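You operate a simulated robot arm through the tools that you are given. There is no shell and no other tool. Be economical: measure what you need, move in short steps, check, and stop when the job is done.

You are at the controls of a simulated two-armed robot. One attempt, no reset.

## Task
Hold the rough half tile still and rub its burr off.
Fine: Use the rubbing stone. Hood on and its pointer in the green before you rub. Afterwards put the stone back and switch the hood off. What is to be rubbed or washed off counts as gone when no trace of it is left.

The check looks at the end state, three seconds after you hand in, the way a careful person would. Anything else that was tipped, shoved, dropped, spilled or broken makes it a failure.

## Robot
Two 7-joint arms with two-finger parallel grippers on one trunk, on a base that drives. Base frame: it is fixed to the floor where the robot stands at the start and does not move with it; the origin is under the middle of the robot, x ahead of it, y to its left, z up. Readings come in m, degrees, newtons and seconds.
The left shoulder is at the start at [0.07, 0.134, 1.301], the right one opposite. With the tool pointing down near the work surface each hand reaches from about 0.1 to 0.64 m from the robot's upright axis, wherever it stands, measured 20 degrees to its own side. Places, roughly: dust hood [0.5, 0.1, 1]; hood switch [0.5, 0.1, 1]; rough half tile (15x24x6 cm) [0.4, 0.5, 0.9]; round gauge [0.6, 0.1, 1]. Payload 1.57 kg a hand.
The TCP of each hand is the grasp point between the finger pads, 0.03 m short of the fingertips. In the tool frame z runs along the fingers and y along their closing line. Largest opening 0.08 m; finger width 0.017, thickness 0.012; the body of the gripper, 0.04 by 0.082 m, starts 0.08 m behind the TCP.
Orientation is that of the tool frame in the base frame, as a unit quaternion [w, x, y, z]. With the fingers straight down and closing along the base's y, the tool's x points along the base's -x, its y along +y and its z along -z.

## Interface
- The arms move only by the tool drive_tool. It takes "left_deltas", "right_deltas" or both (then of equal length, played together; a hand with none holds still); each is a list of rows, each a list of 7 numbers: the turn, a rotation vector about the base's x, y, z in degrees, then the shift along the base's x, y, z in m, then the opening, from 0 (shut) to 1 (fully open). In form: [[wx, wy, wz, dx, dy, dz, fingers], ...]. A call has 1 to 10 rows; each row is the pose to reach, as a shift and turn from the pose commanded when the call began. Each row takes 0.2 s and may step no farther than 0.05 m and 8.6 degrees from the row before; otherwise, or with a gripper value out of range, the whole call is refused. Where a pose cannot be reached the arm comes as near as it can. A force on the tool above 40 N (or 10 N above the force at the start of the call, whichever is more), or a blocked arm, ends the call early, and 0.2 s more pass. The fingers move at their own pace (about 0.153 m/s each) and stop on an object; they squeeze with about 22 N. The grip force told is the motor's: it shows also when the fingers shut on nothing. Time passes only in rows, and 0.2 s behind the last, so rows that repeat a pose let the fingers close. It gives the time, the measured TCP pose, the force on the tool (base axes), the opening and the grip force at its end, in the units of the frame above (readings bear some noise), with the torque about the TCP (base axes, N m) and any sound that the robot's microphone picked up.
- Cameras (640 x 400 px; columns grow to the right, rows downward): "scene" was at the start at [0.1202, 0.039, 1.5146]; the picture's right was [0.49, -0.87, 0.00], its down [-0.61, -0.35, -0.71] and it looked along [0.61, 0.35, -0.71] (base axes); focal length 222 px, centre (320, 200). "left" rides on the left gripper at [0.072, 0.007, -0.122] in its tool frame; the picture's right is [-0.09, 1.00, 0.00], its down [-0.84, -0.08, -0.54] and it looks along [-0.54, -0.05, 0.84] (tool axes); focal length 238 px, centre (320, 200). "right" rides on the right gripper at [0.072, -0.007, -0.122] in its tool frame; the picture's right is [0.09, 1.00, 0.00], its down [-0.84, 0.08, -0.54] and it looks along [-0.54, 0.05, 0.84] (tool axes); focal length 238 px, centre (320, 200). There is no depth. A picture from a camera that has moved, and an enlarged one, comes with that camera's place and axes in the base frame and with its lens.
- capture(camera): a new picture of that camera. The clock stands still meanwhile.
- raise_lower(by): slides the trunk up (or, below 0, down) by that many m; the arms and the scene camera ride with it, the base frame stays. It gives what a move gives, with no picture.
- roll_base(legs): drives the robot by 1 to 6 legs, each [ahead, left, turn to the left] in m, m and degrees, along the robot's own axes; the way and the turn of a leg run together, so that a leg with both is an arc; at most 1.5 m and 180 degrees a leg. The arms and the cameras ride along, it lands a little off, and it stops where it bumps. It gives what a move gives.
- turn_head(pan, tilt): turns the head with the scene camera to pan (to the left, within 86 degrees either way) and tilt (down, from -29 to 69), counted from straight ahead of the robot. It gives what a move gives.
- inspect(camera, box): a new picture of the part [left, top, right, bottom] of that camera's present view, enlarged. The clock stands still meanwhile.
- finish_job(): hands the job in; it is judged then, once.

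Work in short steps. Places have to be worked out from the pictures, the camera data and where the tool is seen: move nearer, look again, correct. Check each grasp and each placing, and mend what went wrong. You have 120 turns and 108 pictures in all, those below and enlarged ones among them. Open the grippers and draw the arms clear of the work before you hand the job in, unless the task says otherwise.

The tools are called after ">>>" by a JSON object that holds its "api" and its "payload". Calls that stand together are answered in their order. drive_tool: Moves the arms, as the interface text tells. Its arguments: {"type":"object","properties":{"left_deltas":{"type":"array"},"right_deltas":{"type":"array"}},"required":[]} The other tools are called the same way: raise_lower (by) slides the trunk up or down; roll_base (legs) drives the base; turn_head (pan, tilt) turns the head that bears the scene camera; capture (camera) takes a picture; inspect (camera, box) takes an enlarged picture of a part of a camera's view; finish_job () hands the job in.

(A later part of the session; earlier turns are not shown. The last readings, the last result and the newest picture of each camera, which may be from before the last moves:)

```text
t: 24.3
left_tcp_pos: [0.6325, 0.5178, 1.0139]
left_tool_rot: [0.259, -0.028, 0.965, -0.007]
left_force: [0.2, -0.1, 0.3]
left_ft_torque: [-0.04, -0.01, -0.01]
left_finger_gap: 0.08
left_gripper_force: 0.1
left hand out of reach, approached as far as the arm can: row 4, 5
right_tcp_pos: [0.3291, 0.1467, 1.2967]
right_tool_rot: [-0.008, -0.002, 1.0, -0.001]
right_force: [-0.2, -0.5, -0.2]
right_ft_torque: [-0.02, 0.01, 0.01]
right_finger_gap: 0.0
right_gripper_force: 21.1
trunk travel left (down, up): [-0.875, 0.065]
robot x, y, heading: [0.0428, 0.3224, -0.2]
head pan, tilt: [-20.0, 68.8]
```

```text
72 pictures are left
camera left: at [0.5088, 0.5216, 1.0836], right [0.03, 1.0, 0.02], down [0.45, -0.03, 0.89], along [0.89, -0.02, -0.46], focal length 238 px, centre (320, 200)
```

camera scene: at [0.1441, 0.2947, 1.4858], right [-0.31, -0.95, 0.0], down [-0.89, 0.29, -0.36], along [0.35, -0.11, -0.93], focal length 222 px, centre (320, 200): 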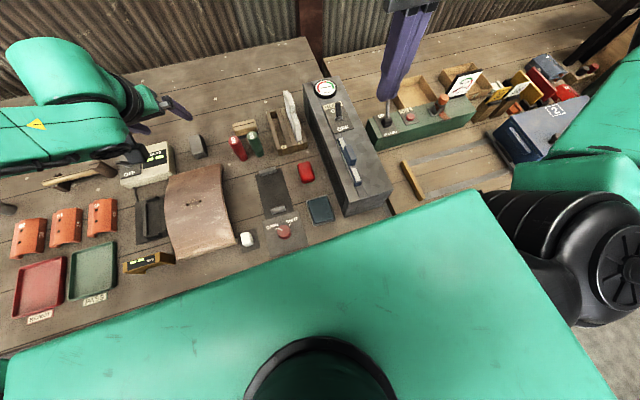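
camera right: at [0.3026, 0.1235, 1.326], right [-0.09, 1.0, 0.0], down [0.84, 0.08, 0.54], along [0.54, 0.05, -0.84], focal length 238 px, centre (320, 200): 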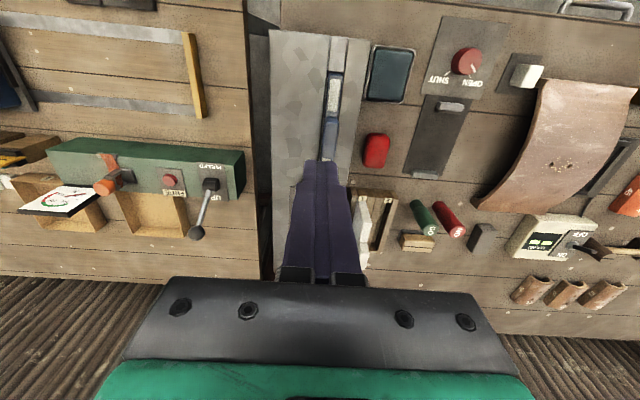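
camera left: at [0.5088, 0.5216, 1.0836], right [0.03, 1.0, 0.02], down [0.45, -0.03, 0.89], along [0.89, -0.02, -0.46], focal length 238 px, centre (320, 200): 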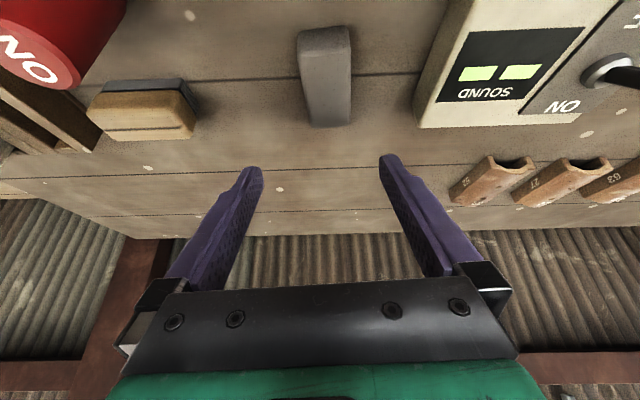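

Hand is almost over the stone (stone centre re-measured [0.643,0.527]). I lower the trunk 0.06 m rather than stretching the arm, then check.

>>> {"api": "raise_lower", "payload": {"by": -0.05}}

>>> {"api": "drive_tool", "payload": {"left_deltas": [[0, 0, 0, 0.005, 0.009, 0, 1], [0, 0, 0, 0.005, 0.009, 0, 1]]}}

>>> {"api": "capture", "payload": {"camera": "left"}}

```text
t: 25.2
left_tcp_pos: [0.6339, 0.5179, 0.9639]
left_tool_rot: [0.26, -0.027, 0.965, -0.008]
left_force: [-0.1, 0.6, -0.8]
left_ft_torque: [-0.02, 0.04, 0.03]
left_finger_gap: 0.0798
left_gripper_force: 0.1
right_tcp_pos: [0.3296, 0.1455, 1.2471]
right_tool_rot: [-0.01, -0.002, 1.0, 0.0]
right_force: [0.4, 0.2, 0.1]
right_ft_torque: [0.0, 0.0, 0.01]
right_finger_gap: 0.0
right_gripper_force: 21.3
trunk travel left (down, up): [-0.825, 0.115]
robot x, y, heading: [0.0431, 0.3231, -0.1]
head pan, tilt: [-20.0, 68.8]
```

```text
t: 25.8
left_tcp_pos: [0.6381, 0.5271, 0.9624]
left_tool_rot: [0.259, -0.027, 0.965, -0.008]
left_force: [-0.6, 0.3, 0.2]
left_ft_torque: [-0.01, -0.01, -0.01]
left_finger_gap: 0.0802
left_gripper_force: 0.1
right_tcp_pos: [0.3293, 0.1465, 1.2475]
right_tool_rot: [-0.01, -0.002, 1.0, -0.001]
right_force: [-0.4, -0.1, 0.1]
right_ft_torque: [-0.03, 0.0, -0.02]
right_finger_gap: 0.0
right_gripper_force: 21.8
trunk travel left (down, up): [-0.825, 0.115]
robot x, y, heading: [0.0428, 0.3255, -0.1]
head pan, tilt: [-20.0, 68.8]
```

```text
71 pictures are left
camera left: at [0.514, 0.5307, 1.0336], right [0.03, 1.0, 0.02], down [0.46, -0.03, 0.89], along [0.89, -0.02, -0.46], focal length 238 px, centre (320, 200)
```

left: 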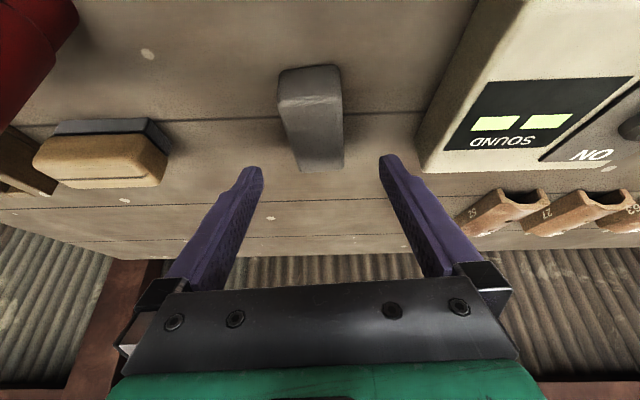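

Stone sits between the fingers, and the sound box (y≥0.60) is clear of the outer finger. I go down in small steps, checking force.

>>> {"api": "drive_tool", "payload": {"left_deltas": [[0, 0, 0, 0, 0, -0.01, 1], [0, 0, 0, 0, 0, -0.02, 1], [0, 0, 0, 0, 0, -0.028, 1], [0, 0, 0, 0, 0, -0.028, 1]]}}

>>> {"api": "inspect", "payload": {"camera": "left", "box": [200, 60, 440, 210]}}

```text
t: 26.8
left_tcp_pos: [0.6278, 0.532, 0.949]
left_tool_rot: [0.26, -0.028, 0.965, -0.008]
left_force: [0.4, 0.4, -0.5]
left_ft_torque: [-0.01, -0.02, 0.0]
left_finger_gap: 0.0799
left_gripper_force: 0.0
left hand out of reach, approached as far as the arm can: row 1, 2, 3, 4
right_tcp_pos: [0.3293, 0.1469, 1.2466]
right_tool_rot: [-0.01, -0.002, 1.0, -0.001]
right_force: [0.4, 0.1, 0.0]
right_ft_torque: [-0.03, -0.04, -0.02]
right_finger_gap: 0.0
right_gripper_force: 20.5
trunk travel left (down, up): [-0.825, 0.115]
robot x, y, heading: [0.0407, 0.3241, -0.1]
head pan, tilt: [-20.0, 68.8]
```

```text
2.67 times, centred on (320, 135) of left
camera zoom: at [0.5041, 0.536, 1.0185], right [0.03, 1.0, 0.02], down [0.46, -0.03, 0.89], along [0.89, -0.02, -0.46], focal length 636 px, centre (320, 373)
```

zoom: 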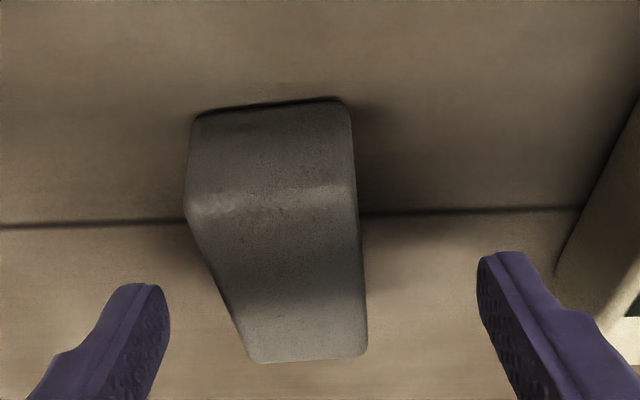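

Arm is at its edge of reach but centred; I lower via the trunk instead.

>>> {"api": "raise_lower", "payload": {"by": -0.02}}

>>> {"api": "inspect", "payload": {"camera": "left", "box": [200, 60, 440, 210]}}

```text
t: 27.5
left_tcp_pos: [0.6275, 0.5319, 0.9298]
left_tool_rot: [0.262, -0.027, 0.965, -0.008]
left_force: [0.0, 0.3, 10.7]
left_ft_torque: [0.49, -0.06, -0.02]
left_finger_gap: 0.08
left_gripper_force: 0.1
right_tcp_pos: [0.3268, 0.1471, 1.2276]
right_tool_rot: [-0.009, -0.001, 1.0, -0.001]
right_force: [-0.8, -1.1, 0.2]
right_ft_torque: [-0.01, 0.01, -0.02]
right_finger_gap: 0.0
right_gripper_force: 21.8
trunk travel left (down, up): [-0.805, 0.135]
robot x, y, heading: [0.0405, 0.3205, 0.1]
head pan, tilt: [-20.0, 68.8]
```

```text
2.67 times, centred on (320, 135) of left
camera zoom: at [0.5032, 0.5359, 1.0005], right [0.03, 1.0, 0.02], down [0.45, -0.03, 0.89], along [0.89, -0.02, -0.45], focal length 636 px, centre (320, 373)
```

zoom: 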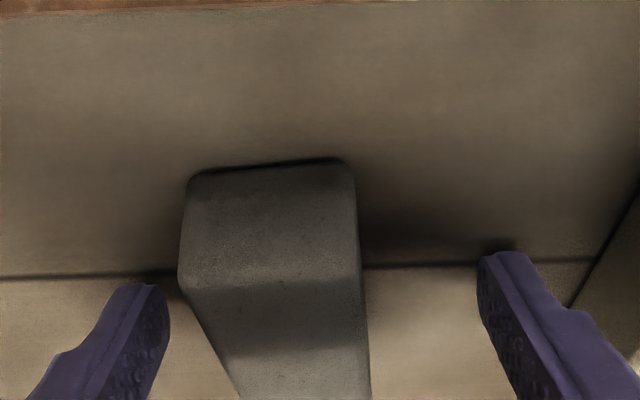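

10.7 N contact: the +y fingertip touched the table (table ≈0.898; hand rolled 1.7°). I raise 8 mm, level the roll, and close on the stone.

>>> {"api": "raise_lower", "payload": {"by": 0.009}}

>>> {"api": "drive_tool", "payload": {"left_deltas": [[1.7, 0, 0, 0, -0.003, 0, 1], [1.7, 0, 0, 0, -0.003, 0, 0.7], [1.7, 0, 0, 0, -0.003, 0, 0.5], [1.7, 0, 0, 0, -0.003, 0, 0.2], [1.7, 0, 0, 0, -0.003, 0, 0], [1.7, 0, 0, 0, -0.003, 0, 0]]}}

>>> {"api": "inspect", "payload": {"camera": "left", "box": [200, 60, 440, 210]}}

```text
t: 28.1
left_tcp_pos: [0.6262, 0.5324, 0.9383]
left_tool_rot: [0.259, -0.027, 0.966, -0.009]
left_force: [0.6, 0.1, -0.3]
left_ft_torque: [-0.02, -0.01, -0.03]
left_finger_gap: 0.0799
left_gripper_force: 0.0
right_tcp_pos: [0.3282, 0.1462, 1.2371]
right_tool_rot: [-0.009, -0.002, 1.0, -0.001]
right_force: [0.3, -0.5, 0.3]
right_ft_torque: [0.01, -0.03, 0.01]
right_finger_gap: 0.0
right_gripper_force: 21.5
trunk travel left (down, up): [-0.814, 0.126]
robot x, y, heading: [0.0396, 0.3222, -0.0]
head pan, tilt: [-20.0, 68.8]
```

```text
t: 29.5
left_tcp_pos: [0.627, 0.5305, 0.941]
left_tool_rot: [0.261, -0.023, 0.965, 0.006]
left_force: [-1.3, -0.7, 1.6]
left_ft_torque: [-0.04, 0.01, -0.01]
left_finger_gap: 0.0356
left_gripper_force: 22.2
left hand out of reach, approached as far as the arm can: row 1, 2, 3, 4, 5, 6
right_tcp_pos: [0.3284, 0.1475, 1.2371]
right_tool_rot: [-0.009, -0.002, 1.0, 0.0]
right_force: [-0.1, -0.5, -0.2]
right_ft_torque: [0.02, 0.01, 0.05]
right_finger_gap: 0.0
right_gripper_force: 21.2
trunk travel left (down, up): [-0.814, 0.126]
robot x, y, heading: [0.0414, 0.3232, 0.0]
head pan, tilt: [-20.0, 68.8]
```

```text
2.67 times, centred on (320, 135) of left
camera zoom: at [0.5017, 0.5322, 1.0099], right [0.03, 1.0, 0.05], down [0.45, -0.06, 0.89], along [0.89, -0.01, -0.46], focal length 636 px, centre (320, 373)
```

zoom: 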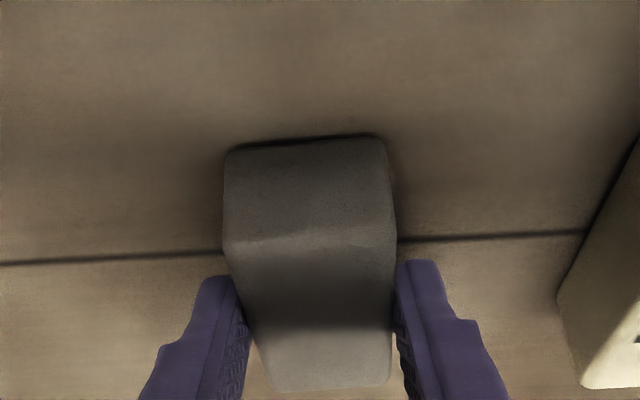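

Gripped (gap 35.6 mm). Return pose noted: TCP [0.627,0.5305,0.941]. I lift with the trunk and check the hold.

>>> {"api": "raise_lower", "payload": {"by": 0.08}}

>>> {"api": "capture", "payload": {"camera": "left"}}

>>> {"api": "turn_head", "payload": {"pan": 15, "tilt": 55}}

>>> {"api": "capture", "payload": {"camera": "scene"}}

```text
t: 30.6
left_tcp_pos: [0.626, 0.5317, 1.019]
left_tool_rot: [0.26, -0.023, 0.965, 0.006]
left_force: [-0.4, -0.3, -1.5]
left_ft_torque: [0.01, 0.02, 0.0]
left_finger_gap: 0.0354
left_gripper_force: 22.4
right_tcp_pos: [0.3295, 0.1459, 1.3154]
right_tool_rot: [-0.01, -0.001, 1.0, -0.001]
right_force: [-0.2, 0.0, -0.4]
right_ft_torque: [0.01, 0.0, -0.01]
right_finger_gap: 0.0002
right_gripper_force: 21.4
trunk travel left (down, up): [-0.894, 0.046]
robot x, y, heading: [0.0409, 0.325, -0.2]
head pan, tilt: [-20.0, 68.8]
```

```text
67 pictures are left
camera left: at [0.5021, 0.5324, 1.0895], right [0.03, 1.0, 0.05], down [0.46, -0.06, 0.89], along [0.89, -0.01, -0.46], focal length 238 px, centre (320, 200)
```

left: 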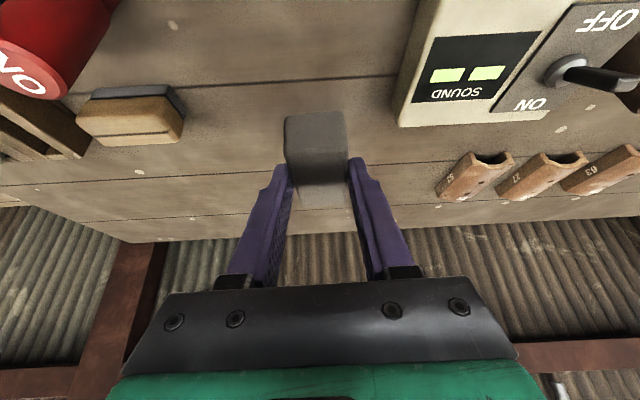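

```text
t: 31.6
left_tcp_pos: [0.6268, 0.5303, 1.0201]
left_tool_rot: [0.259, -0.024, 0.966, 0.006]
left_force: [0.5, 1.6, -1.1]
left_ft_torque: [-0.01, 0.02, -0.03]
left_finger_gap: 0.0356
left_gripper_force: 22.2
right_tcp_pos: [0.3305, 0.1464, 1.3159]
right_tool_rot: [-0.01, -0.002, 1.0, -0.001]
right_force: [-0.1, 0.3, 0.3]
right_ft_torque: [0.0, 0.04, -0.01]
right_finger_gap: 0.0001
right_gripper_force: 21.2
trunk travel left (down, up): [-0.894, 0.046]
robot x, y, heading: [0.0417, 0.3205, -0.2]
head pan, tilt: [15.0, 55.0]
```

```text
66 pictures are left
camera scene: at [0.1614, 0.3392, 1.5201], right [0.26, -0.97, 0.0], down [-0.79, -0.21, -0.57], along [0.55, 0.15, -0.82], focal length 222 px, centre (320, 200)
```

scene: 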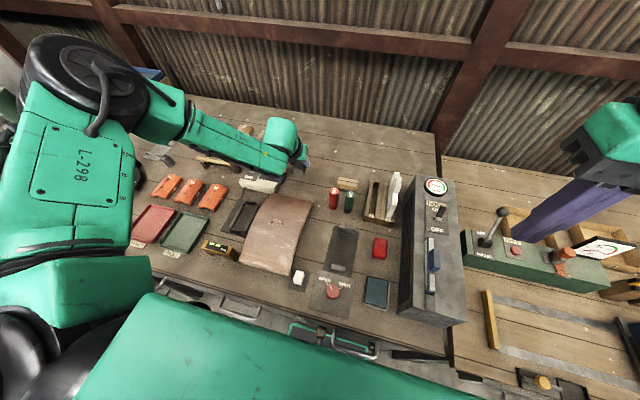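

Stone is firmly held. I pull the left hand in, then drive back 0.04 and left 0.17 so the tile lies straight ahead of both hands.

>>> {"api": "drive_tool", "payload": {"left_deltas": [[0, 0, 0, -0.02, 0.0, 0.04, 0], [0, 0, 0, -0.06, 0.0, 0.06, 0], [0, 0, 0, -0.1, 0.0, 0.08, 0], [0, 0, 0, -0.12, 0.0, 0.1, 0], [0, 0, 0, -0.12, 0.0, 0.1, 0]]}}

>>> {"api": "roll_base", "payload": {"legs": [[-0.035, 0, 0], [0, 0.17, 0]]}}

```text
t: 32.9
left_tcp_pos: [0.5057, 0.5308, 1.1197]
left_tool_rot: [0.259, -0.024, 0.965, 0.007]
left_force: [0.6, -0.6, -1.8]
left_ft_torque: [0.02, 0.03, -0.02]
left_finger_gap: 0.0356
left_gripper_force: 22.0
right_tcp_pos: [0.3295, 0.1457, 1.3148]
right_tool_rot: [-0.009, -0.001, 1.0, -0.001]
right_force: [-0.2, -0.2, -0.6]
right_ft_torque: [0.02, 0.06, 0.0]
right_finger_gap: 0.0003
right_gripper_force: 21.2
trunk travel left (down, up): [-0.894, 0.046]
robot x, y, heading: [0.0432, 0.3204, -0.3]
head pan, tilt: [15.0, 55.0]
```

```text
t: 34.8
left_tcp_pos: [0.4698, 0.6972, 1.1212]
left_tool_rot: [0.26, -0.022, 0.965, 0.008]
left_force: [-0.8, -0.1, -2.1]
left_ft_torque: [0.04, 0.02, 0.04]
left_finger_gap: 0.0358
left_gripper_force: 22.3
right_tcp_pos: [0.2941, 0.3125, 1.3167]
right_tool_rot: [-0.009, -0.001, 1.0, 0.001]
right_force: [0.1, -1.5, 0.3]
right_ft_torque: [0.03, 0.0, 0.0]
right_finger_gap: 0.0
right_gripper_force: 21.5
trunk travel left (down, up): [-0.894, 0.046]
robot x, y, heading: [0.0097, 0.4915, -0.3]
head pan, tilt: [15.0, 55.0]
```

Now the right hand: closed fingers, leaning 25° so its body stays to −y, above the tile's right crown edge.

>>> {"api": "drive_tool", "payload": {"right_deltas": [[8, 0, 0, 0.018, 0.018, -0.03, 0], [16, 0, 0, 0.036, 0.036, -0.06, 0], [24, 0, 0, 0.054, 0.054, -0.09, 0], [25, 0, 0, 0.072, 0.075, -0.12, 0], [25, 0, 0, 0.09, 0.095, -0.15, 0], [25, 0, 0, 0.108, 0.12, -0.18, 0], [25, 0, 0, 0.126, 0.14, -0.21, 0], [25, 0, 0, 0.146, 0.16, -0.235, 0], [25, 0, 0, 0.146, 0.16, -0.235, 0]]}}

>>> {"api": "capture", "payload": {"camera": "right"}}

>>> {"api": "capture", "payload": {"camera": "scene"}}

```text
t: 36.8
left_tcp_pos: [0.4714, 0.7005, 1.1198]
left_tool_rot: [0.259, -0.023, 0.966, 0.006]
left_force: [1.1, 0.3, -0.8]
left_ft_torque: [-0.01, 0.01, -0.02]
left_finger_gap: 0.0358
left_gripper_force: 21.9
right_tcp_pos: [0.4411, 0.4762, 1.0816]
right_tool_rot: [-0.009, -0.004, 0.976, 0.215]
right_force: [-0.5, 0.1, 0.1]
right_ft_torque: [0.02, -0.01, -0.02]
right_finger_gap: 0.0
right_gripper_force: 21.0
trunk travel left (down, up): [-0.894, 0.046]
robot x, y, heading: [0.0071, 0.4942, -0.2]
head pan, tilt: [15.0, 55.0]
```

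```text
65 pictures are left
camera right: at [0.3727, 0.418, 1.1917], right [-0.09, 0.9, 0.42], down [0.85, -0.15, 0.51], along [0.52, 0.4, -0.75], focal length 238 px, centre (320, 200)
```

right: 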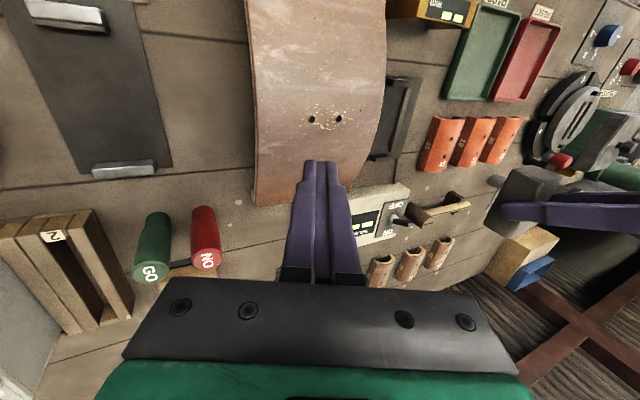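

```text
64 pictures are left
camera scene: at [0.1263, 0.5084, 1.5202], right [0.26, -0.97, 0.0], down [-0.79, -0.21, -0.57], along [0.55, 0.15, -0.82], focal length 222 px, centre (320, 200)
```

scene: 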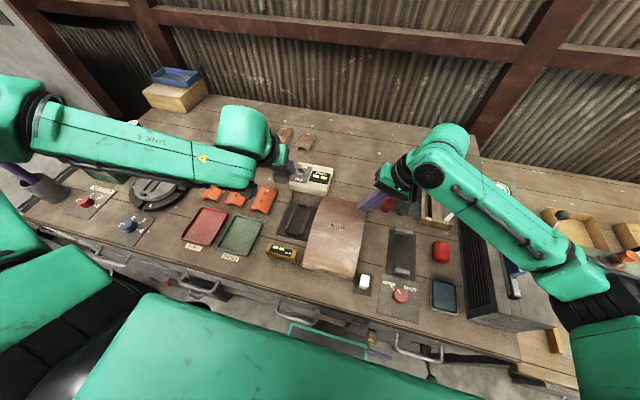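

Tile right edge at the crown ≈ y 0.464, left edge ≈ 0.606; crown z ≈0.958. I lower the right hand toward contact at y≈0.476.

>>> {"api": "drive_tool", "payload": {"right_deltas": [[0, 0, 0, 0.004, -0.002, -0.03, 0], [0, 0, 0, 0.004, -0.002, -0.06, 0], [0, 0, 0, 0.004, -0.002, -0.078, 0], [0, 0, 0, 0.004, -0.002, -0.084, 0], [0, 0, 0, 0.004, -0.002, -0.088, 0], [0, 0, 0, 0.004, -0.002, -0.088, 0]]}}

>>> {"api": "inspect", "payload": {"camera": "scene", "box": [290, 170, 410, 280]}}

>>> {"api": "inspect", "payload": {"camera": "right", "box": [220, 0, 420, 200]}}

```text
t: 38.2
left_tcp_pos: [0.4719, 0.7017, 1.119]
left_tool_rot: [0.26, -0.023, 0.965, 0.006]
left_force: [-1.1, -0.3, -1.9]
left_ft_torque: [-0.03, 0.04, 0.0]
left_finger_gap: 0.0356
left_gripper_force: 21.9
right_tcp_pos: [0.4448, 0.4746, 0.9938]
right_tool_rot: [-0.009, -0.003, 0.976, 0.215]
right_force: [0.7, 0.2, 0.6]
right_ft_torque: [0.01, 0.01, -0.02]
right_finger_gap: 0.0
right_gripper_force: 21.0
trunk travel left (down, up): [-0.894, 0.046]
robot x, y, heading: [0.0061, 0.4897, -0.3]
head pan, tilt: [15.0, 55.0]
```

```text
3.64 times, centred on (350, 225) of scene
camera zoom: at [0.1268, 0.5087, 1.5201], right [0.26, -0.97, 0.0], down [-0.79, -0.21, -0.57], along [0.55, 0.15, -0.82], focal length 808 px, centre (211, 109)
```

zoom: 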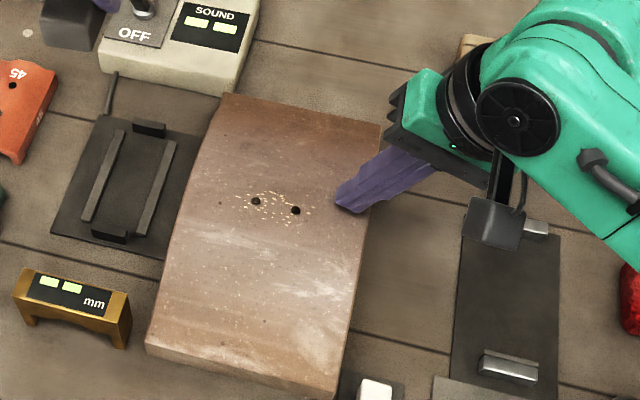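

```text
2.00 times, centred on (320, 100) of right
camera zoom: at [0.3772, 0.4154, 1.1037], right [-0.09, 0.9, 0.42], down [0.85, -0.15, 0.51], along [0.52, 0.4, -0.75], focal length 477 px, centre (320, 400)
```

zoom: 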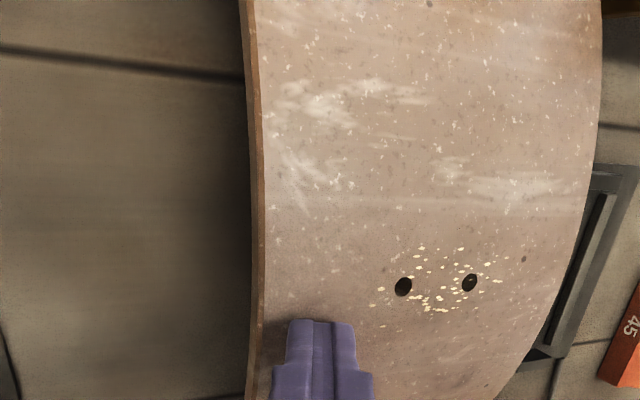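

Fingers hover just over the crown edge, specks span y 0.51–0.573, x≈0.43. I press down gently in small steps.

>>> {"api": "drive_tool", "payload": {"right_deltas": [[0, 0, 0, 0, 0, -0.003, 0], [0, 0, 0, 0, 0, -0.006, 0], [0, 0, 0, 0, 0, -0.006, 0]]}}

```text
t: 39.0
left_tcp_pos: [0.4698, 0.6997, 1.1211]
left_tool_rot: [0.261, -0.023, 0.965, 0.006]
left_force: [0.2, -0.9, -1.5]
left_ft_torque: [-0.02, 0.02, 0.0]
left_finger_gap: 0.0356
left_gripper_force: 22.2
right_tcp_pos: [0.4444, 0.4733, 0.9895]
right_tool_rot: [-0.006, -0.002, 0.976, 0.217]
right_force: [3.6, -3.0, 19.1]
right_ft_torque: [-0.02, 0.1, 0.04]
right_finger_gap: 0.0
right_gripper_force: 21.1
trunk travel left (down, up): [-0.894, 0.046]
robot x, y, heading: [0.0024, 0.4887, -0.3]
head pan, tilt: [15.0, 55.0]
```

Contact at 19 N holds the tile (crown z≈0.958). Now the left hand brings the stone (bottom ≈ 43 mm under TCP) to hover above the specks.

>>> {"api": "drive_tool", "payload": {"left_deltas": [[0, 0, 0, -0.014, -0.035, 0, 0], [0, 0, 0, -0.028, -0.07, -0.01, 0], [0, 0, 0, -0.042, -0.105, -0.03, 0], [0, 0, 0, -0.056, -0.14, -0.06, 0], [0, 0, 0, -0.056, -0.145, -0.095, 0], [0, 0, 0, -0.056, -0.145, -0.095, 0]]}}

>>> {"api": "capture", "payload": {"camera": "left"}}

>>> {"api": "inspect", "payload": {"camera": "scene", "box": [270, 150, 430, 280]}}

>>> {"api": "inspect", "payload": {"camera": "right", "box": [220, 0, 520, 240]}}

```text
t: 40.4
left_tcp_pos: [0.4128, 0.5728, 1.0406]
left_tool_rot: [0.26, -0.023, 0.965, 0.005]
left_force: [0.0, -0.3, -1.1]
left_ft_torque: [0.02, 0.02, -0.03]
left_finger_gap: 0.0356
left_gripper_force: 22.2
left hand out of reach, approached as far as the arm can: row 5, 6
right_tcp_pos: [0.4444, 0.4733, 0.9891]
right_tool_rot: [-0.006, -0.003, 0.976, 0.217]
right_force: [7.2, 0.0, 32.2]
right_ft_torque: [0.12, 0.0, -0.04]
right_finger_gap: 0.0
right_gripper_force: 21.3
trunk travel left (down, up): [-0.894, 0.046]
robot x, y, heading: [0.0093, 0.4913, -0.0]
head pan, tilt: [15.0, 55.0]
```

```text
61 pictures are left
camera left: at [0.2885, 0.5752, 1.1094], right [0.03, 1.0, 0.04], down [0.45, -0.05, 0.89], along [0.89, -0.01, -0.45], focal length 238 px, centre (320, 200)
```

left: 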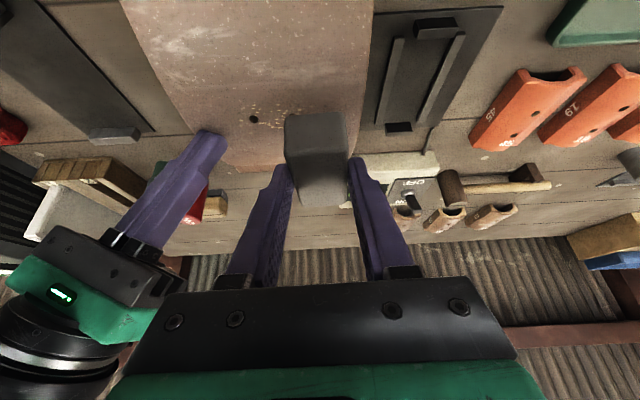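

```text
3.08 times, centred on (350, 215) of scene
camera zoom: at [0.1243, 0.5082, 1.5204], right [0.26, -0.97, 0.0], down [-0.79, -0.21, -0.57], along [0.56, 0.15, -0.82], focal length 684 px, centre (228, 154)
```

zoom: 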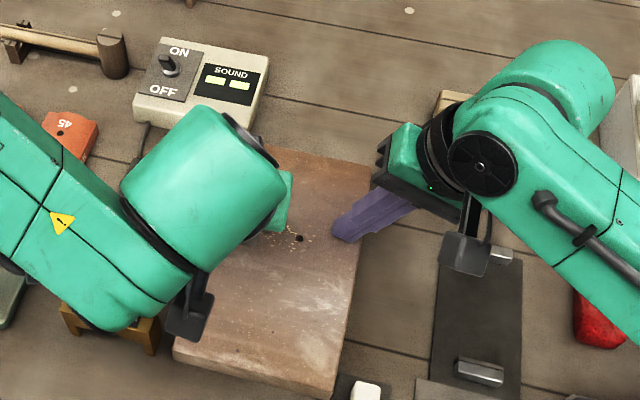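

```text
1.67 times, centred on (370, 120) of right
camera zoom: at [0.3761, 0.4154, 1.0993], right [-0.1, 0.9, 0.42], down [0.84, -0.15, 0.51], along [0.53, 0.41, -0.75], focal length 397 px, centre (237, 333)
```

zoom: 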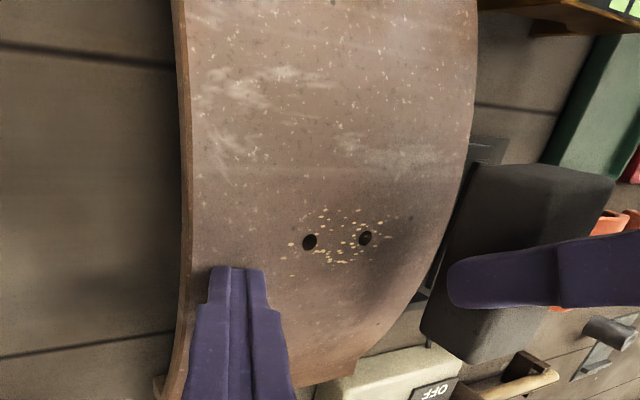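

Left hand runs out of travel toward the midline. I lift both hands clear, shift the base right ~0.08 m, and redo the approach.

>>> {"api": "drive_tool", "payload": {"left_deltas": [[0, 0, 0, 0, 0.01, 0.03, 0], [0, 0, 0, 0, 0.03, 0.06, 0], [0, 0, 0, 0, 0.05, 0.09, 0]], "right_deltas": [[0, 0, 0, 0, 0, 0.03, 0], [0, 0, 0, 0, 0, 0.06, 0], [0, 0, 0, 0, -0.02, 0.09, 0]]}}

>>> {"api": "roll_base", "payload": {"legs": [[0, -0.08, 0]]}}

>>> {"api": "inspect", "payload": {"camera": "scene", "box": [210, 130, 430, 300]}}

```text
t: 41.2
left_tcp_pos: [0.4326, 0.591, 1.1172]
left_tool_rot: [0.265, -0.028, 0.964, 0.0]
left_force: [0.8, 0.2, -1.5]
left_ft_torque: [0.04, 0.04, -0.02]
left_finger_gap: 0.0355
left_gripper_force: 21.9
left hand out of reach, approached as far as the arm can: row 2, 3
right_tcp_pos: [0.444, 0.4531, 1.077]
right_tool_rot: [-0.009, -0.004, 0.977, 0.215]
right_force: [-0.1, 0.1, 0.2]
right_ft_torque: [0.01, -0.03, -0.01]
right_finger_gap: 0.0
right_gripper_force: 21.6
trunk travel left (down, up): [-0.894, 0.046]
robot x, y, heading: [0.0086, 0.4914, -0.2]
head pan, tilt: [15.0, 55.0]
```

```text
t: 42.2
left_tcp_pos: [0.4335, 0.5176, 1.1165]
left_tool_rot: [0.265, -0.029, 0.964, -0.003]
left_force: [-0.6, 0.6, -1.5]
left_ft_torque: [-0.02, 0.01, -0.03]
left_finger_gap: 0.0356
left_gripper_force: 21.3
right_tcp_pos: [0.4437, 0.3799, 1.0775]
right_tool_rot: [-0.008, -0.003, 0.977, 0.213]
right_force: [-0.3, 0.0, -0.1]
right_ft_torque: [-0.02, 0.01, 0.02]
right_finger_gap: 0.0
right_gripper_force: 21.7
trunk travel left (down, up): [-0.894, 0.046]
robot x, y, heading: [0.0064, 0.4121, -0.2]
head pan, tilt: [15.0, 55.0]
```

```text
2.35 times, centred on (320, 215) of scene
camera zoom: at [0.1269, 0.4372, 1.52], right [0.26, -0.97, 0.01], down [-0.79, -0.21, -0.57], along [0.55, 0.14, -0.82], focal length 523 px, centre (320, 165)
```

zoom: 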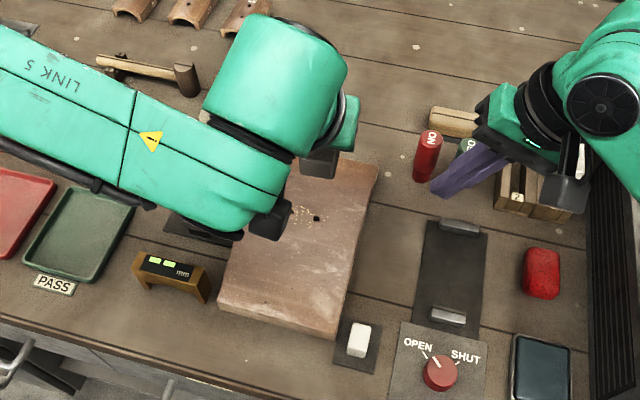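

The left arm seems over-folded here, so I back the base 0.06 m too, then move both hands toward their spots.

>>> {"api": "roll_base", "payload": {"legs": [[-0.06, 0, 0]]}}

>>> {"api": "drive_tool", "payload": {"left_deltas": [[0, 0, 0, 0.02, 0.02, -0.02, 0], [0, 0, 0, 0.04, 0.03, -0.04, 0], [0, 0, 0, 0.04, 0.03, -0.06, 0], [0, 0, 0, 0.04, 0.03, -0.08, 0], [0, 0, 0, 0.04, 0.03, -0.08, 0]]}}

```text
t: 43.2
left_tcp_pos: [0.3812, 0.5128, 1.1148]
left_tool_rot: [0.261, -0.028, 0.965, 0.0]
left_force: [0.9, -1.3, -1.9]
left_ft_torque: [0.01, 0.03, -0.02]
left_finger_gap: 0.0353
left_gripper_force: 22.2
right_tcp_pos: [0.3931, 0.3744, 1.0747]
right_tool_rot: [-0.012, -0.002, 0.976, 0.216]
right_force: [0.5, 0.1, -0.1]
right_ft_torque: [0.03, 0.04, -0.01]
right_finger_gap: 0.0
right_gripper_force: 20.9
trunk travel left (down, up): [-0.894, 0.046]
robot x, y, heading: [-0.0537, 0.414, -0.0]
head pan, tilt: [15.0, 55.0]
```

```text
t: 44.4
left_tcp_pos: [0.4148, 0.5429, 1.0376]
left_tool_rot: [0.265, -0.029, 0.964, 0.0]
left_force: [-0.5, -0.2, -1.3]
left_ft_torque: [-0.01, 0.02, 0.01]
left_finger_gap: 0.0358
left_gripper_force: 21.7
right_tcp_pos: [0.3864, 0.3745, 1.0766]
right_tool_rot: [-0.009, -0.004, 0.977, 0.215]
right_force: [0.6, 0.7, -0.5]
right_ft_torque: [-0.01, 0.03, 0.0]
right_finger_gap: 0.0001
right_gripper_force: 21.3
trunk travel left (down, up): [-0.894, 0.046]
robot x, y, heading: [-0.0503, 0.4105, -0.2]
head pan, tilt: [15.0, 55.0]
```

Left now reaches above the burr. Right hand goes back to its hold point.

>>> {"api": "drive_tool", "payload": {"right_deltas": [[0, 0, 0, 0.02, 0.03, 0, 0], [0, 0, 0, 0.04, 0.06, 0, 0], [0, 0, 0, 0.055, 0.085, -0.01, 0], [0, 0, 0, 0.059, 0.1, -0.04, 0], [0, 0, 0, 0.059, 0.1, -0.075, 0], [0, 0, 0, 0.059, 0.1, -0.075, 0]]}}

>>> {"api": "inspect", "payload": {"camera": "scene", "box": [230, 130, 410, 270]}}

>>> {"api": "inspect", "payload": {"camera": "right", "box": [220, 0, 520, 240]}}

```text
t: 45.8
left_tcp_pos: [0.4131, 0.5423, 1.0387]
left_tool_rot: [0.264, -0.029, 0.964, 0.001]
left_force: [-0.8, 0.1, -1.9]
left_ft_torque: [-0.01, 0.05, 0.01]
left_finger_gap: 0.0357
left_gripper_force: 22.2
right_tcp_pos: [0.4447, 0.4744, 1.0026]
right_tool_rot: [-0.009, -0.004, 0.977, 0.215]
right_force: [-0.6, 0.2, 0.1]
right_ft_torque: [-0.02, 0.02, 0.02]
right_finger_gap: 0.0
right_gripper_force: 21.0
trunk travel left (down, up): [-0.894, 0.046]
robot x, y, heading: [-0.0524, 0.4099, 0.3]
head pan, tilt: [15.0, 55.0]
```

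```text
2.86 times, centred on (320, 200) of scene
camera zoom: at [0.0674, 0.4292, 1.5201], right [0.26, -0.97, 0.0], down [-0.79, -0.21, -0.57], along [0.55, 0.15, -0.82], focal length 635 px, centre (320, 200)
```

zoom: 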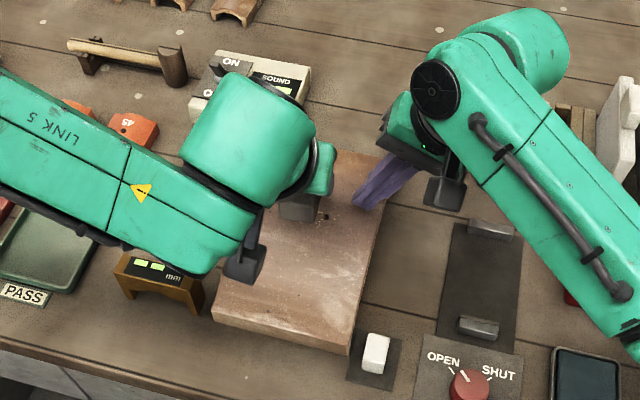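

```text
1.67 times, centred on (370, 120) of right
camera zoom: at [0.3769, 0.4163, 1.1122], right [-0.1, 0.9, 0.42], down [0.85, -0.15, 0.51], along [0.52, 0.41, -0.75], focal length 397 px, centre (237, 333)
```

zoom: 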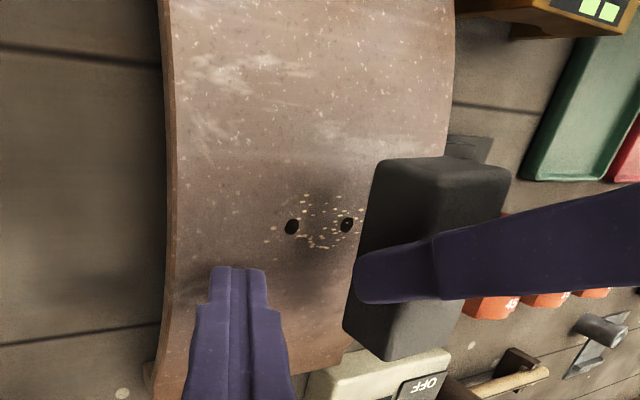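

Tile hasn't moved noticeably. Press the right fingers down again to hold it.

>>> {"api": "drive_tool", "payload": {"right_deltas": [[0, 0, 0, 0, 0, -0.007, 0], [0, 0, 0, 0, 0, -0.011, 0], [0, 0, 0, 0, 0, -0.0145, 0], [0, 0, 0, 0, 0, -0.0145, 0]]}}

```text
t: 46.8
left_tcp_pos: [0.4131, 0.5416, 1.0394]
left_tool_rot: [0.267, -0.028, 0.963, 0.0]
left_force: [0.0, -0.2, -2.2]
left_ft_torque: [-0.01, 0.03, 0.01]
left_finger_gap: 0.0358
left_gripper_force: 22.1
right_tcp_pos: [0.4441, 0.4757, 0.9903]
right_tool_rot: [-0.007, -0.004, 0.976, 0.217]
right_force: [2.1, -0.6, 11.4]
right_ft_torque: [-0.01, -0.04, 0.02]
right_finger_gap: 0.0
right_gripper_force: 21.3
trunk travel left (down, up): [-0.894, 0.046]
robot x, y, heading: [-0.0531, 0.4131, -0.1]
head pan, tilt: [15.0, 55.0]
```

Holding at ~11 N; I add 2 mm press and lower the stone to near contact.

>>> {"api": "drive_tool", "payload": {"left_deltas": [[0, 0, 0, 0, 0, -0.02, 0], [0, 0, 0, 0, 0, -0.03, 0], [0, 0, 0, 0, 0, -0.034, 0], [0, 0, 0, 0, 0, -0.037, 0], [0, 0, 0, 0, 0, -0.037, 0]], "right_deltas": [[0, 0, 0, 0, 0, -0.002, 0], [0, 0, 0, 0, 0, -0.002, 0], [0, 0, 0, 0, 0, -0.002, 0], [0, 0, 0, 0, 0, -0.002, 0], [0, 0, 0, 0, 0, -0.002, 0]]}}

>>> {"api": "inspect", "payload": {"camera": "right", "box": [220, 0, 520, 240]}}

```text
t: 48.0
left_tcp_pos: [0.4129, 0.542, 1.0033]
left_tool_rot: [0.268, -0.028, 0.963, -0.001]
left_force: [0.2, 0.6, -1.1]
left_ft_torque: [0.03, 0.03, 0.02]
left_finger_gap: 0.0357
left_gripper_force: 21.9
right_tcp_pos: [0.4442, 0.474, 0.9893]
right_tool_rot: [-0.005, -0.004, 0.976, 0.217]
right_force: [10.5, 0.5, 35.5]
right_ft_torque: [0.11, -0.03, -0.02]
right_finger_gap: 0.0
right_gripper_force: 20.4
trunk travel left (down, up): [-0.894, 0.046]
robot x, y, heading: [-0.0497, 0.4136, 0.3]
head pan, tilt: [15.0, 55.0]
```

```text
1.67 times, centred on (370, 120) of right
camera zoom: at [0.3755, 0.4161, 1.0986], right [-0.1, 0.9, 0.42], down [0.84, -0.15, 0.52], along [0.53, 0.41, -0.74], focal length 397 px, centre (237, 333)
```

zoom: 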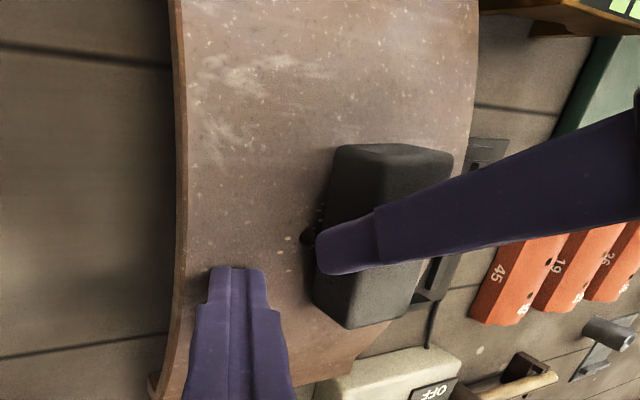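

Stone hovers ~2 mm above. Right press is 35 N, a bit high: I relax it 1.5 mm and lower the stone until it touches.

>>> {"api": "drive_tool", "payload": {"left_deltas": [[0, 0, 0, 0, 0, -0.002, 0], [0, 0, 0, 0, 0, -0.004, 0], [0, 0, 0, 0, 0, -0.004, 0]], "right_deltas": [[0, 0, 0, 0, 0, 0.0015, 0], [0, 0, 0, 0, 0, 0.0015, 0], [0, 0, 0, 0, 0, 0.0015, 0]]}}

```text
t: 48.8
left_tcp_pos: [0.4114, 0.5424, 1.0008]
left_tool_rot: [0.268, -0.029, 0.963, -0.001]
left_force: [-1.7, -1.7, 11.2]
left_ft_torque: [0.19, -0.13, -0.02]
left_finger_gap: 0.0354
left_gripper_force: 22.0
right_tcp_pos: [0.4435, 0.4745, 0.9889]
right_tool_rot: [-0.006, -0.004, 0.976, 0.216]
right_force: [13.7, 2.5, 24.5]
right_ft_torque: [0.18, -0.22, -0.07]
right_finger_gap: 0.0002
right_gripper_force: 20.8
trunk travel left (down, up): [-0.894, 0.046]
robot x, y, heading: [-0.0543, 0.4073, -0.1]
head pan, tilt: [15.0, 55.0]
```

Contact at ~11 N. I make short strokes along y over the specks (two passes).

>>> {"api": "drive_tool", "payload": {"left_deltas": [[0, 0, 0, 0, 0.015, 0, 0], [0, 0, 0, 0, 0.025, 0, 0], [0, 0, 0, 0, 0.01, 0, 0], [0, 0, 0, 0, -0.008, 0, 0], [0, 0, 0, 0, 0.01, 0, 0], [0, 0, 0, 0, 0.025, 0, 0], [0, 0, 0, 0, 0.01, 0, 0], [0, 0, 0, 0, -0.008, 0, 0], [0, 0, 0, 0, 0.0, 0, 0]]}}

>>> {"api": "inspect", "payload": {"camera": "right", "box": [220, 0, 520, 240]}}

```text
t: 50.8
left_tcp_pos: [0.4094, 0.5419, 1.0004]
left_tool_rot: [0.266, -0.029, 0.964, -0.001]
left_force: [1.3, -0.2, -2.0]
left_ft_torque: [-0.02, 0.01, 0.0]
left_finger_gap: 0.0355
left_gripper_force: 21.9
left hand out of reach, approached as far as the arm can: row 4, 8
right_tcp_pos: [0.4432, 0.4751, 0.9894]
right_tool_rot: [-0.007, -0.005, 0.976, 0.217]
right_force: [6.1, 0.1, 30.9]
right_ft_torque: [0.12, 0.04, 0.01]
right_finger_gap: 0.0
right_gripper_force: 21.6
trunk travel left (down, up): [-0.894, 0.046]
robot x, y, heading: [-0.0485, 0.4127, -0.0]
head pan, tilt: [15.0, 55.0]
```

```text
1.67 times, centred on (370, 120) of right
camera zoom: at [0.3744, 0.416, 1.0992], right [-0.1, 0.9, 0.42], down [0.84, -0.15, 0.51], along [0.53, 0.41, -0.75], focal length 397 px, centre (237, 333)
```

zoom: 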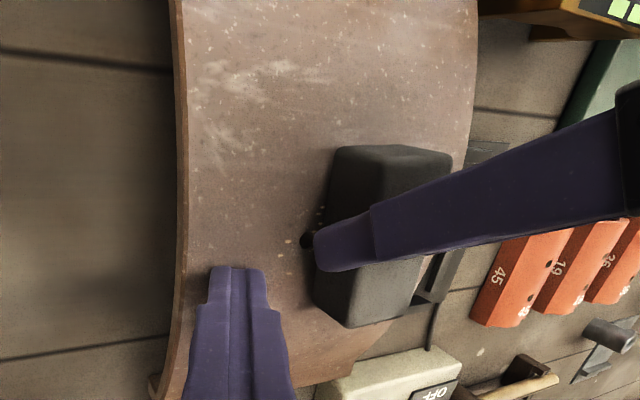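

Contact was lost by the end, and the left arm is at its inner edge again at y≈0.535. I lift and move aside to see what came off.

>>> {"api": "drive_tool", "payload": {"left_deltas": [[0, 0, 0, 0.0, 0.01, 0.02, 0], [0, 0, 0, 0.0, 0.04, 0.03, 0], [0, 0, 0, 0.0, 0.07, 0.03, 0], [0, 0, 0, 0.0, 0.07, 0.03, 0]]}}

>>> {"api": "inspect", "payload": {"camera": "right", "box": [220, 0, 520, 240]}}

```text
t: 51.8
left_tcp_pos: [0.4112, 0.6107, 1.0277]
left_tool_rot: [0.267, -0.027, 0.963, 0.0]
left_force: [0.6, 0.9, -2.2]
left_ft_torque: [0.04, 0.02, -0.01]
left_finger_gap: 0.0357
left_gripper_force: 21.7
right_tcp_pos: [0.4425, 0.4746, 0.9891]
right_tool_rot: [-0.007, -0.005, 0.976, 0.216]
right_force: [5.7, 0.1, 30.1]
right_ft_torque: [0.12, 0.06, -0.03]
right_finger_gap: 0.0
right_gripper_force: 21.6
trunk travel left (down, up): [-0.894, 0.046]
robot x, y, heading: [-0.0519, 0.4094, 0.2]
head pan, tilt: [15.0, 55.0]
```

```text
1.67 times, centred on (370, 120) of right
camera zoom: at [0.3744, 0.4157, 1.0992], right [-0.1, 0.9, 0.42], down [0.84, -0.15, 0.51], along [0.53, 0.41, -0.75], focal length 397 px, centre (237, 333)
```

zoom: 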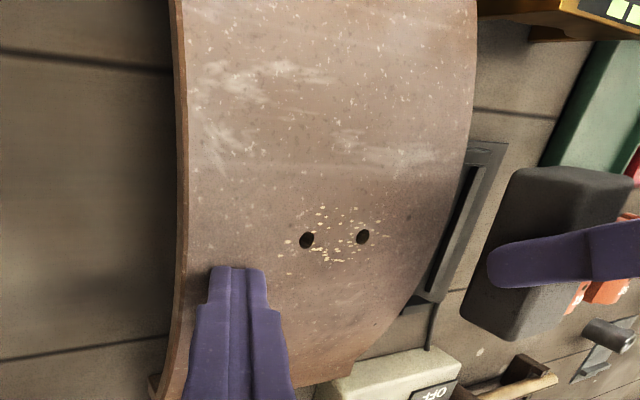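

Specks are barely reduced; I need contact throughout and more room. I lift the right hand, shift the base right 0.05 m, and re-place it.

>>> {"api": "drive_tool", "payload": {"right_deltas": [[0, 0, 0, 0, 0, 0.02, 0], [0, 0, 0, 0, 0, 0.05, 0], [0, 0, 0, 0, 0, 0.05, 0]], "left_deltas": [[0, 0, 0, 0, 0, 0.02, 0], [0, 0, 0, 0, 0, 0.04, 0], [0, 0, 0, 0, 0, 0.04, 0]]}}

>>> {"api": "roll_base", "payload": {"legs": [[0, -0.06, 0]]}}

>>> {"api": "drive_tool", "payload": {"right_deltas": [[0, 0, 0, 0, 0.02, 0, 0], [0, 0, 0, 0, 0.04, 0, 0], [0, 0, 0, 0, 0.06, 0, 0], [0, 0, 0, 0, 0.06, -0.02, 0], [0, 0, 0, 0, 0.06, -0.03, 0], [0, 0, 0, 0, 0.06, -0.03, 0]]}}

```text
t: 52.6
left_tcp_pos: [0.4125, 0.6127, 1.0676]
left_tool_rot: [0.265, -0.029, 0.964, 0.001]
left_force: [0.7, -0.4, -1.4]
left_ft_torque: [0.0, 0.0, -0.03]
left_finger_gap: 0.0358
left_gripper_force: 22.2
right_tcp_pos: [0.4452, 0.4757, 1.0369]
right_tool_rot: [-0.009, -0.004, 0.977, 0.215]
right_force: [0.7, -0.4, 0.4]
right_ft_torque: [0.02, 0.02, -0.01]
right_finger_gap: 0.0
right_gripper_force: 20.7
trunk travel left (down, up): [-0.894, 0.046]
robot x, y, heading: [-0.0547, 0.4103, -0.1]
head pan, tilt: [15.0, 55.0]
```

```text
t: 53.6
left_tcp_pos: [0.4134, 0.5611, 1.0667]
left_tool_rot: [0.265, -0.031, 0.964, -0.002]
left_force: [-0.5, 0.6, -1.8]
left_ft_torque: [-0.03, 0.0, -0.06]
left_finger_gap: 0.0355
left_gripper_force: 22.3
right_tcp_pos: [0.4451, 0.423, 1.0368]
right_tool_rot: [-0.009, -0.003, 0.977, 0.212]
right_force: [0.5, -0.2, -0.5]
right_ft_torque: [-0.06, 0.0, 0.02]
right_finger_gap: 0.0001
right_gripper_force: 21.6
trunk travel left (down, up): [-0.894, 0.046]
robot x, y, heading: [-0.0518, 0.3558, -0.0]
head pan, tilt: [15.0, 55.0]
```

```text
t: 55.0
left_tcp_pos: [0.4127, 0.5538, 1.0671]
left_tool_rot: [0.265, -0.029, 0.964, 0.001]
left_force: [-0.9, -0.2, -1.7]
left_ft_torque: [0.02, 0.04, -0.02]
left_finger_gap: 0.0356
left_gripper_force: 22.2
right_tcp_pos: [0.444, 0.4768, 1.0061]
right_tool_rot: [-0.009, -0.005, 0.976, 0.216]
right_force: [0.8, 0.4, 0.1]
right_ft_torque: [-0.02, 0.01, 0.0]
right_finger_gap: 0.0002
right_gripper_force: 21.5
trunk travel left (down, up): [-0.894, 0.046]
robot x, y, heading: [-0.0498, 0.3535, -0.1]
head pan, tilt: [15.0, 55.0]
```

Right hand reaches; now press to hold and bring the stone down.

>>> {"api": "drive_tool", "payload": {"right_deltas": [[0, 0, 0, 0, -0.002, -0.01, 0], [0, 0, 0, 0, -0.002, -0.015, 0], [0, 0, 0, 0, -0.002, -0.018, 0], [0, 0, 0, 0, -0.002, -0.0185, 0], [0, 0, 0, 0, -0.002, -0.0185, 0]], "left_deltas": [[0, 0, 0, 0, -0.004, -0.02, 0], [0, 0, 0, 0, -0.008, -0.04, 0], [0, 0, 0, 0, -0.008, -0.058, 0], [0, 0, 0, 0, -0.008, -0.064, 0], [0, 0, 0, 0, -0.008, -0.064, 0]]}}

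```text
t: 56.2
left_tcp_pos: [0.4135, 0.5456, 1.0031]
left_tool_rot: [0.265, -0.029, 0.964, 0.0]
left_force: [-0.1, -0.5, -2.5]
left_ft_torque: [0.0, 0.0, 0.02]
left_finger_gap: 0.0359
left_gripper_force: 22.4
right_tcp_pos: [0.4439, 0.4752, 0.9904]
right_tool_rot: [-0.009, -0.004, 0.976, 0.216]
right_force: [1.4, 0.2, 4.7]
right_ft_torque: [-0.01, -0.02, -0.02]
right_finger_gap: 0.0
right_gripper_force: 20.8
trunk travel left (down, up): [-0.894, 0.046]
robot x, y, heading: [-0.0511, 0.3519, 0.2]
head pan, tilt: [15.0, 55.0]
```

Now press the right 3 mm more, lower the stone ~5 mm below touch level, and stroke back and forth.

>>> {"api": "drive_tool", "payload": {"right_deltas": [[0, 0, 0, 0, 0, -0.002, 0], [0, 0, 0, 0, 0, -0.003, 0], [0, 0, 0, 0, 0, -0.003, 0], [0, 0, 0, 0, 0, -0.003, 0], [0, 0, 0, 0, 0, -0.003, 0], [0, 0, 0, 0, 0, -0.003, 0], [0, 0, 0, 0, 0, -0.003, 0], [0, 0, 0, 0, 0, -0.003, 0], [0, 0, 0, 0, 0, -0.003, 0], [0, 0, 0, 0, 0, -0.003, 0]], "left_deltas": [[0, 0, 0, 0, 0, -0.002, 0], [0, 0, 0, 0, 0, -0.005, 0], [0, 0, 0, 0, 0.012, -0.005, 0], [0, 0, 0, 0, 0.022, -0.005, 0], [0, 0, 0, 0, 0.01, -0.005, 0], [0, 0, 0, 0, -0.002, -0.005, 0], [0, 0, 0, 0, -0.014, -0.005, 0], [0, 0, 0, 0, -0.022, -0.005, 0], [0, 0, 0, 0, -0.01, -0.005, 0], [0, 0, 0, 0, 0, -0.005, 0]]}}

>>> {"api": "inspect", "payload": {"camera": "right", "box": [220, 0, 520, 240]}}

```text
t: 58.4
left_tcp_pos: [0.4111, 0.5449, 0.9999]
left_tool_rot: [0.266, -0.029, 0.964, 0.001]
left_force: [-0.1, -0.9, -2.6]
left_ft_torque: [-0.02, 0.04, -0.01]
left_finger_gap: 0.0358
left_gripper_force: 22.3
right_tcp_pos: [0.4433, 0.4741, 0.9895]
right_tool_rot: [-0.005, -0.005, 0.976, 0.217]
right_force: [9.6, 1.8, 32.5]
right_ft_torque: [0.19, -0.05, -0.08]
right_finger_gap: 0.0
right_gripper_force: 21.1
trunk travel left (down, up): [-0.894, 0.046]
robot x, y, heading: [-0.0494, 0.3526, -0.1]
head pan, tilt: [15.0, 55.0]
```

```text
1.67 times, centred on (370, 120) of right
camera zoom: at [0.375, 0.4159, 1.0985], right [-0.1, 0.9, 0.42], down [0.84, -0.15, 0.52], along [0.53, 0.41, -0.74], focal length 397 px, centre (237, 333)
```

zoom: 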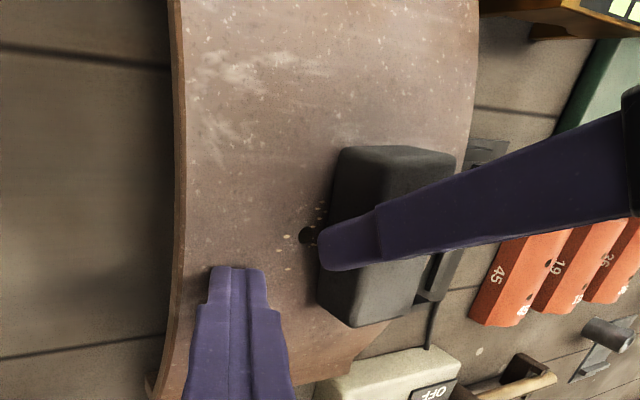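

No contact force now at TCP z=1.000, so the stone crept up in the grip a little. I lower in 2 mm steps to find contact again.

>>> {"api": "drive_tool", "payload": {"left_deltas": [[0, 0, 0, 0, 0, -0.002, 0], [0, 0, 0, 0, 0, -0.004, 0], [0, 0, 0, 0, 0, -0.004, 0]]}}

```text
t: 59.2
left_tcp_pos: [0.4118, 0.5446, 0.997]
left_tool_rot: [0.268, -0.029, 0.963, 0.001]
left_force: [-2.0, 0.8, 18.3]
left_ft_torque: [0.25, -0.18, 0.02]
left_finger_gap: 0.0358
left_gripper_force: 21.1
right_tcp_pos: [0.4422, 0.4742, 0.9894]
right_tool_rot: [-0.005, -0.005, 0.976, 0.217]
right_force: [14.6, 4.1, 25.6]
right_ft_torque: [0.16, -0.25, -0.1]
right_finger_gap: 0.0
right_gripper_force: 21.0
trunk travel left (down, up): [-0.894, 0.046]
robot x, y, heading: [-0.0512, 0.357, 0.0]
head pan, tilt: [15.0, 55.0]
```

Contact 18 N, but centred on the stone's +y edge: roll is off 0.8°. I correct the roll and stroke again.

>>> {"api": "drive_tool", "payload": {"left_deltas": [[0.8, 0, 0, 0, 0, 0, 0], [0.8, 0, 0, 0, 0.012, 0, 0], [0.8, 0, 0, 0, 0.022, 0, 0], [0.8, 0, 0, 0, 0.01, 0, 0], [0.8, 0, 0, 0, -0.002, 0, 0], [0.8, 0, 0, 0, -0.014, 0, 0], [0.8, 0, 0, 0, -0.022, 0, 0], [0.8, 0, 0, 0, -0.014, 0, 0], [0.8, 0, 0, 0, -0.006, 0, 0], [0.8, 0, 0, 0, 0.003, 0, 0]]}}

>>> {"api": "inspect", "payload": {"camera": "right", "box": [220, 0, 520, 240]}}

```text
t: 61.4
left_tcp_pos: [0.4103, 0.5488, 0.996]
left_tool_rot: [0.267, -0.027, 0.963, 0.008]
left_force: [0.1, 0.4, -2.7]
left_ft_torque: [-0.02, 0.0, -0.04]
left_finger_gap: 0.0356
left_gripper_force: 21.8
right_tcp_pos: [0.4427, 0.4742, 0.9891]
right_tool_rot: [-0.006, -0.005, 0.976, 0.217]
right_force: [5.0, 0.1, 33.9]
right_ft_torque: [0.11, 0.11, -0.05]
right_finger_gap: 0.0
right_gripper_force: 21.5
trunk travel left (down, up): [-0.894, 0.046]
robot x, y, heading: [-0.0563, 0.353, 0.3]
head pan, tilt: [15.0, 55.0]
```

```text
1.67 times, centred on (370, 120) of right
camera zoom: at [0.3735, 0.4154, 1.0987], right [-0.1, 0.9, 0.42], down [0.84, -0.15, 0.52], along [0.53, 0.41, -0.74], focal length 397 px, centre (237, 333)
```

zoom: 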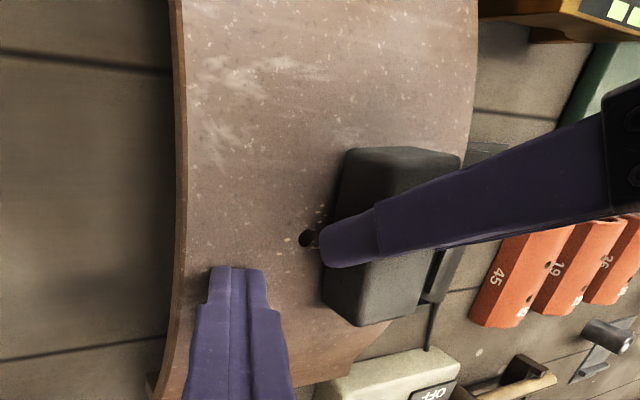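

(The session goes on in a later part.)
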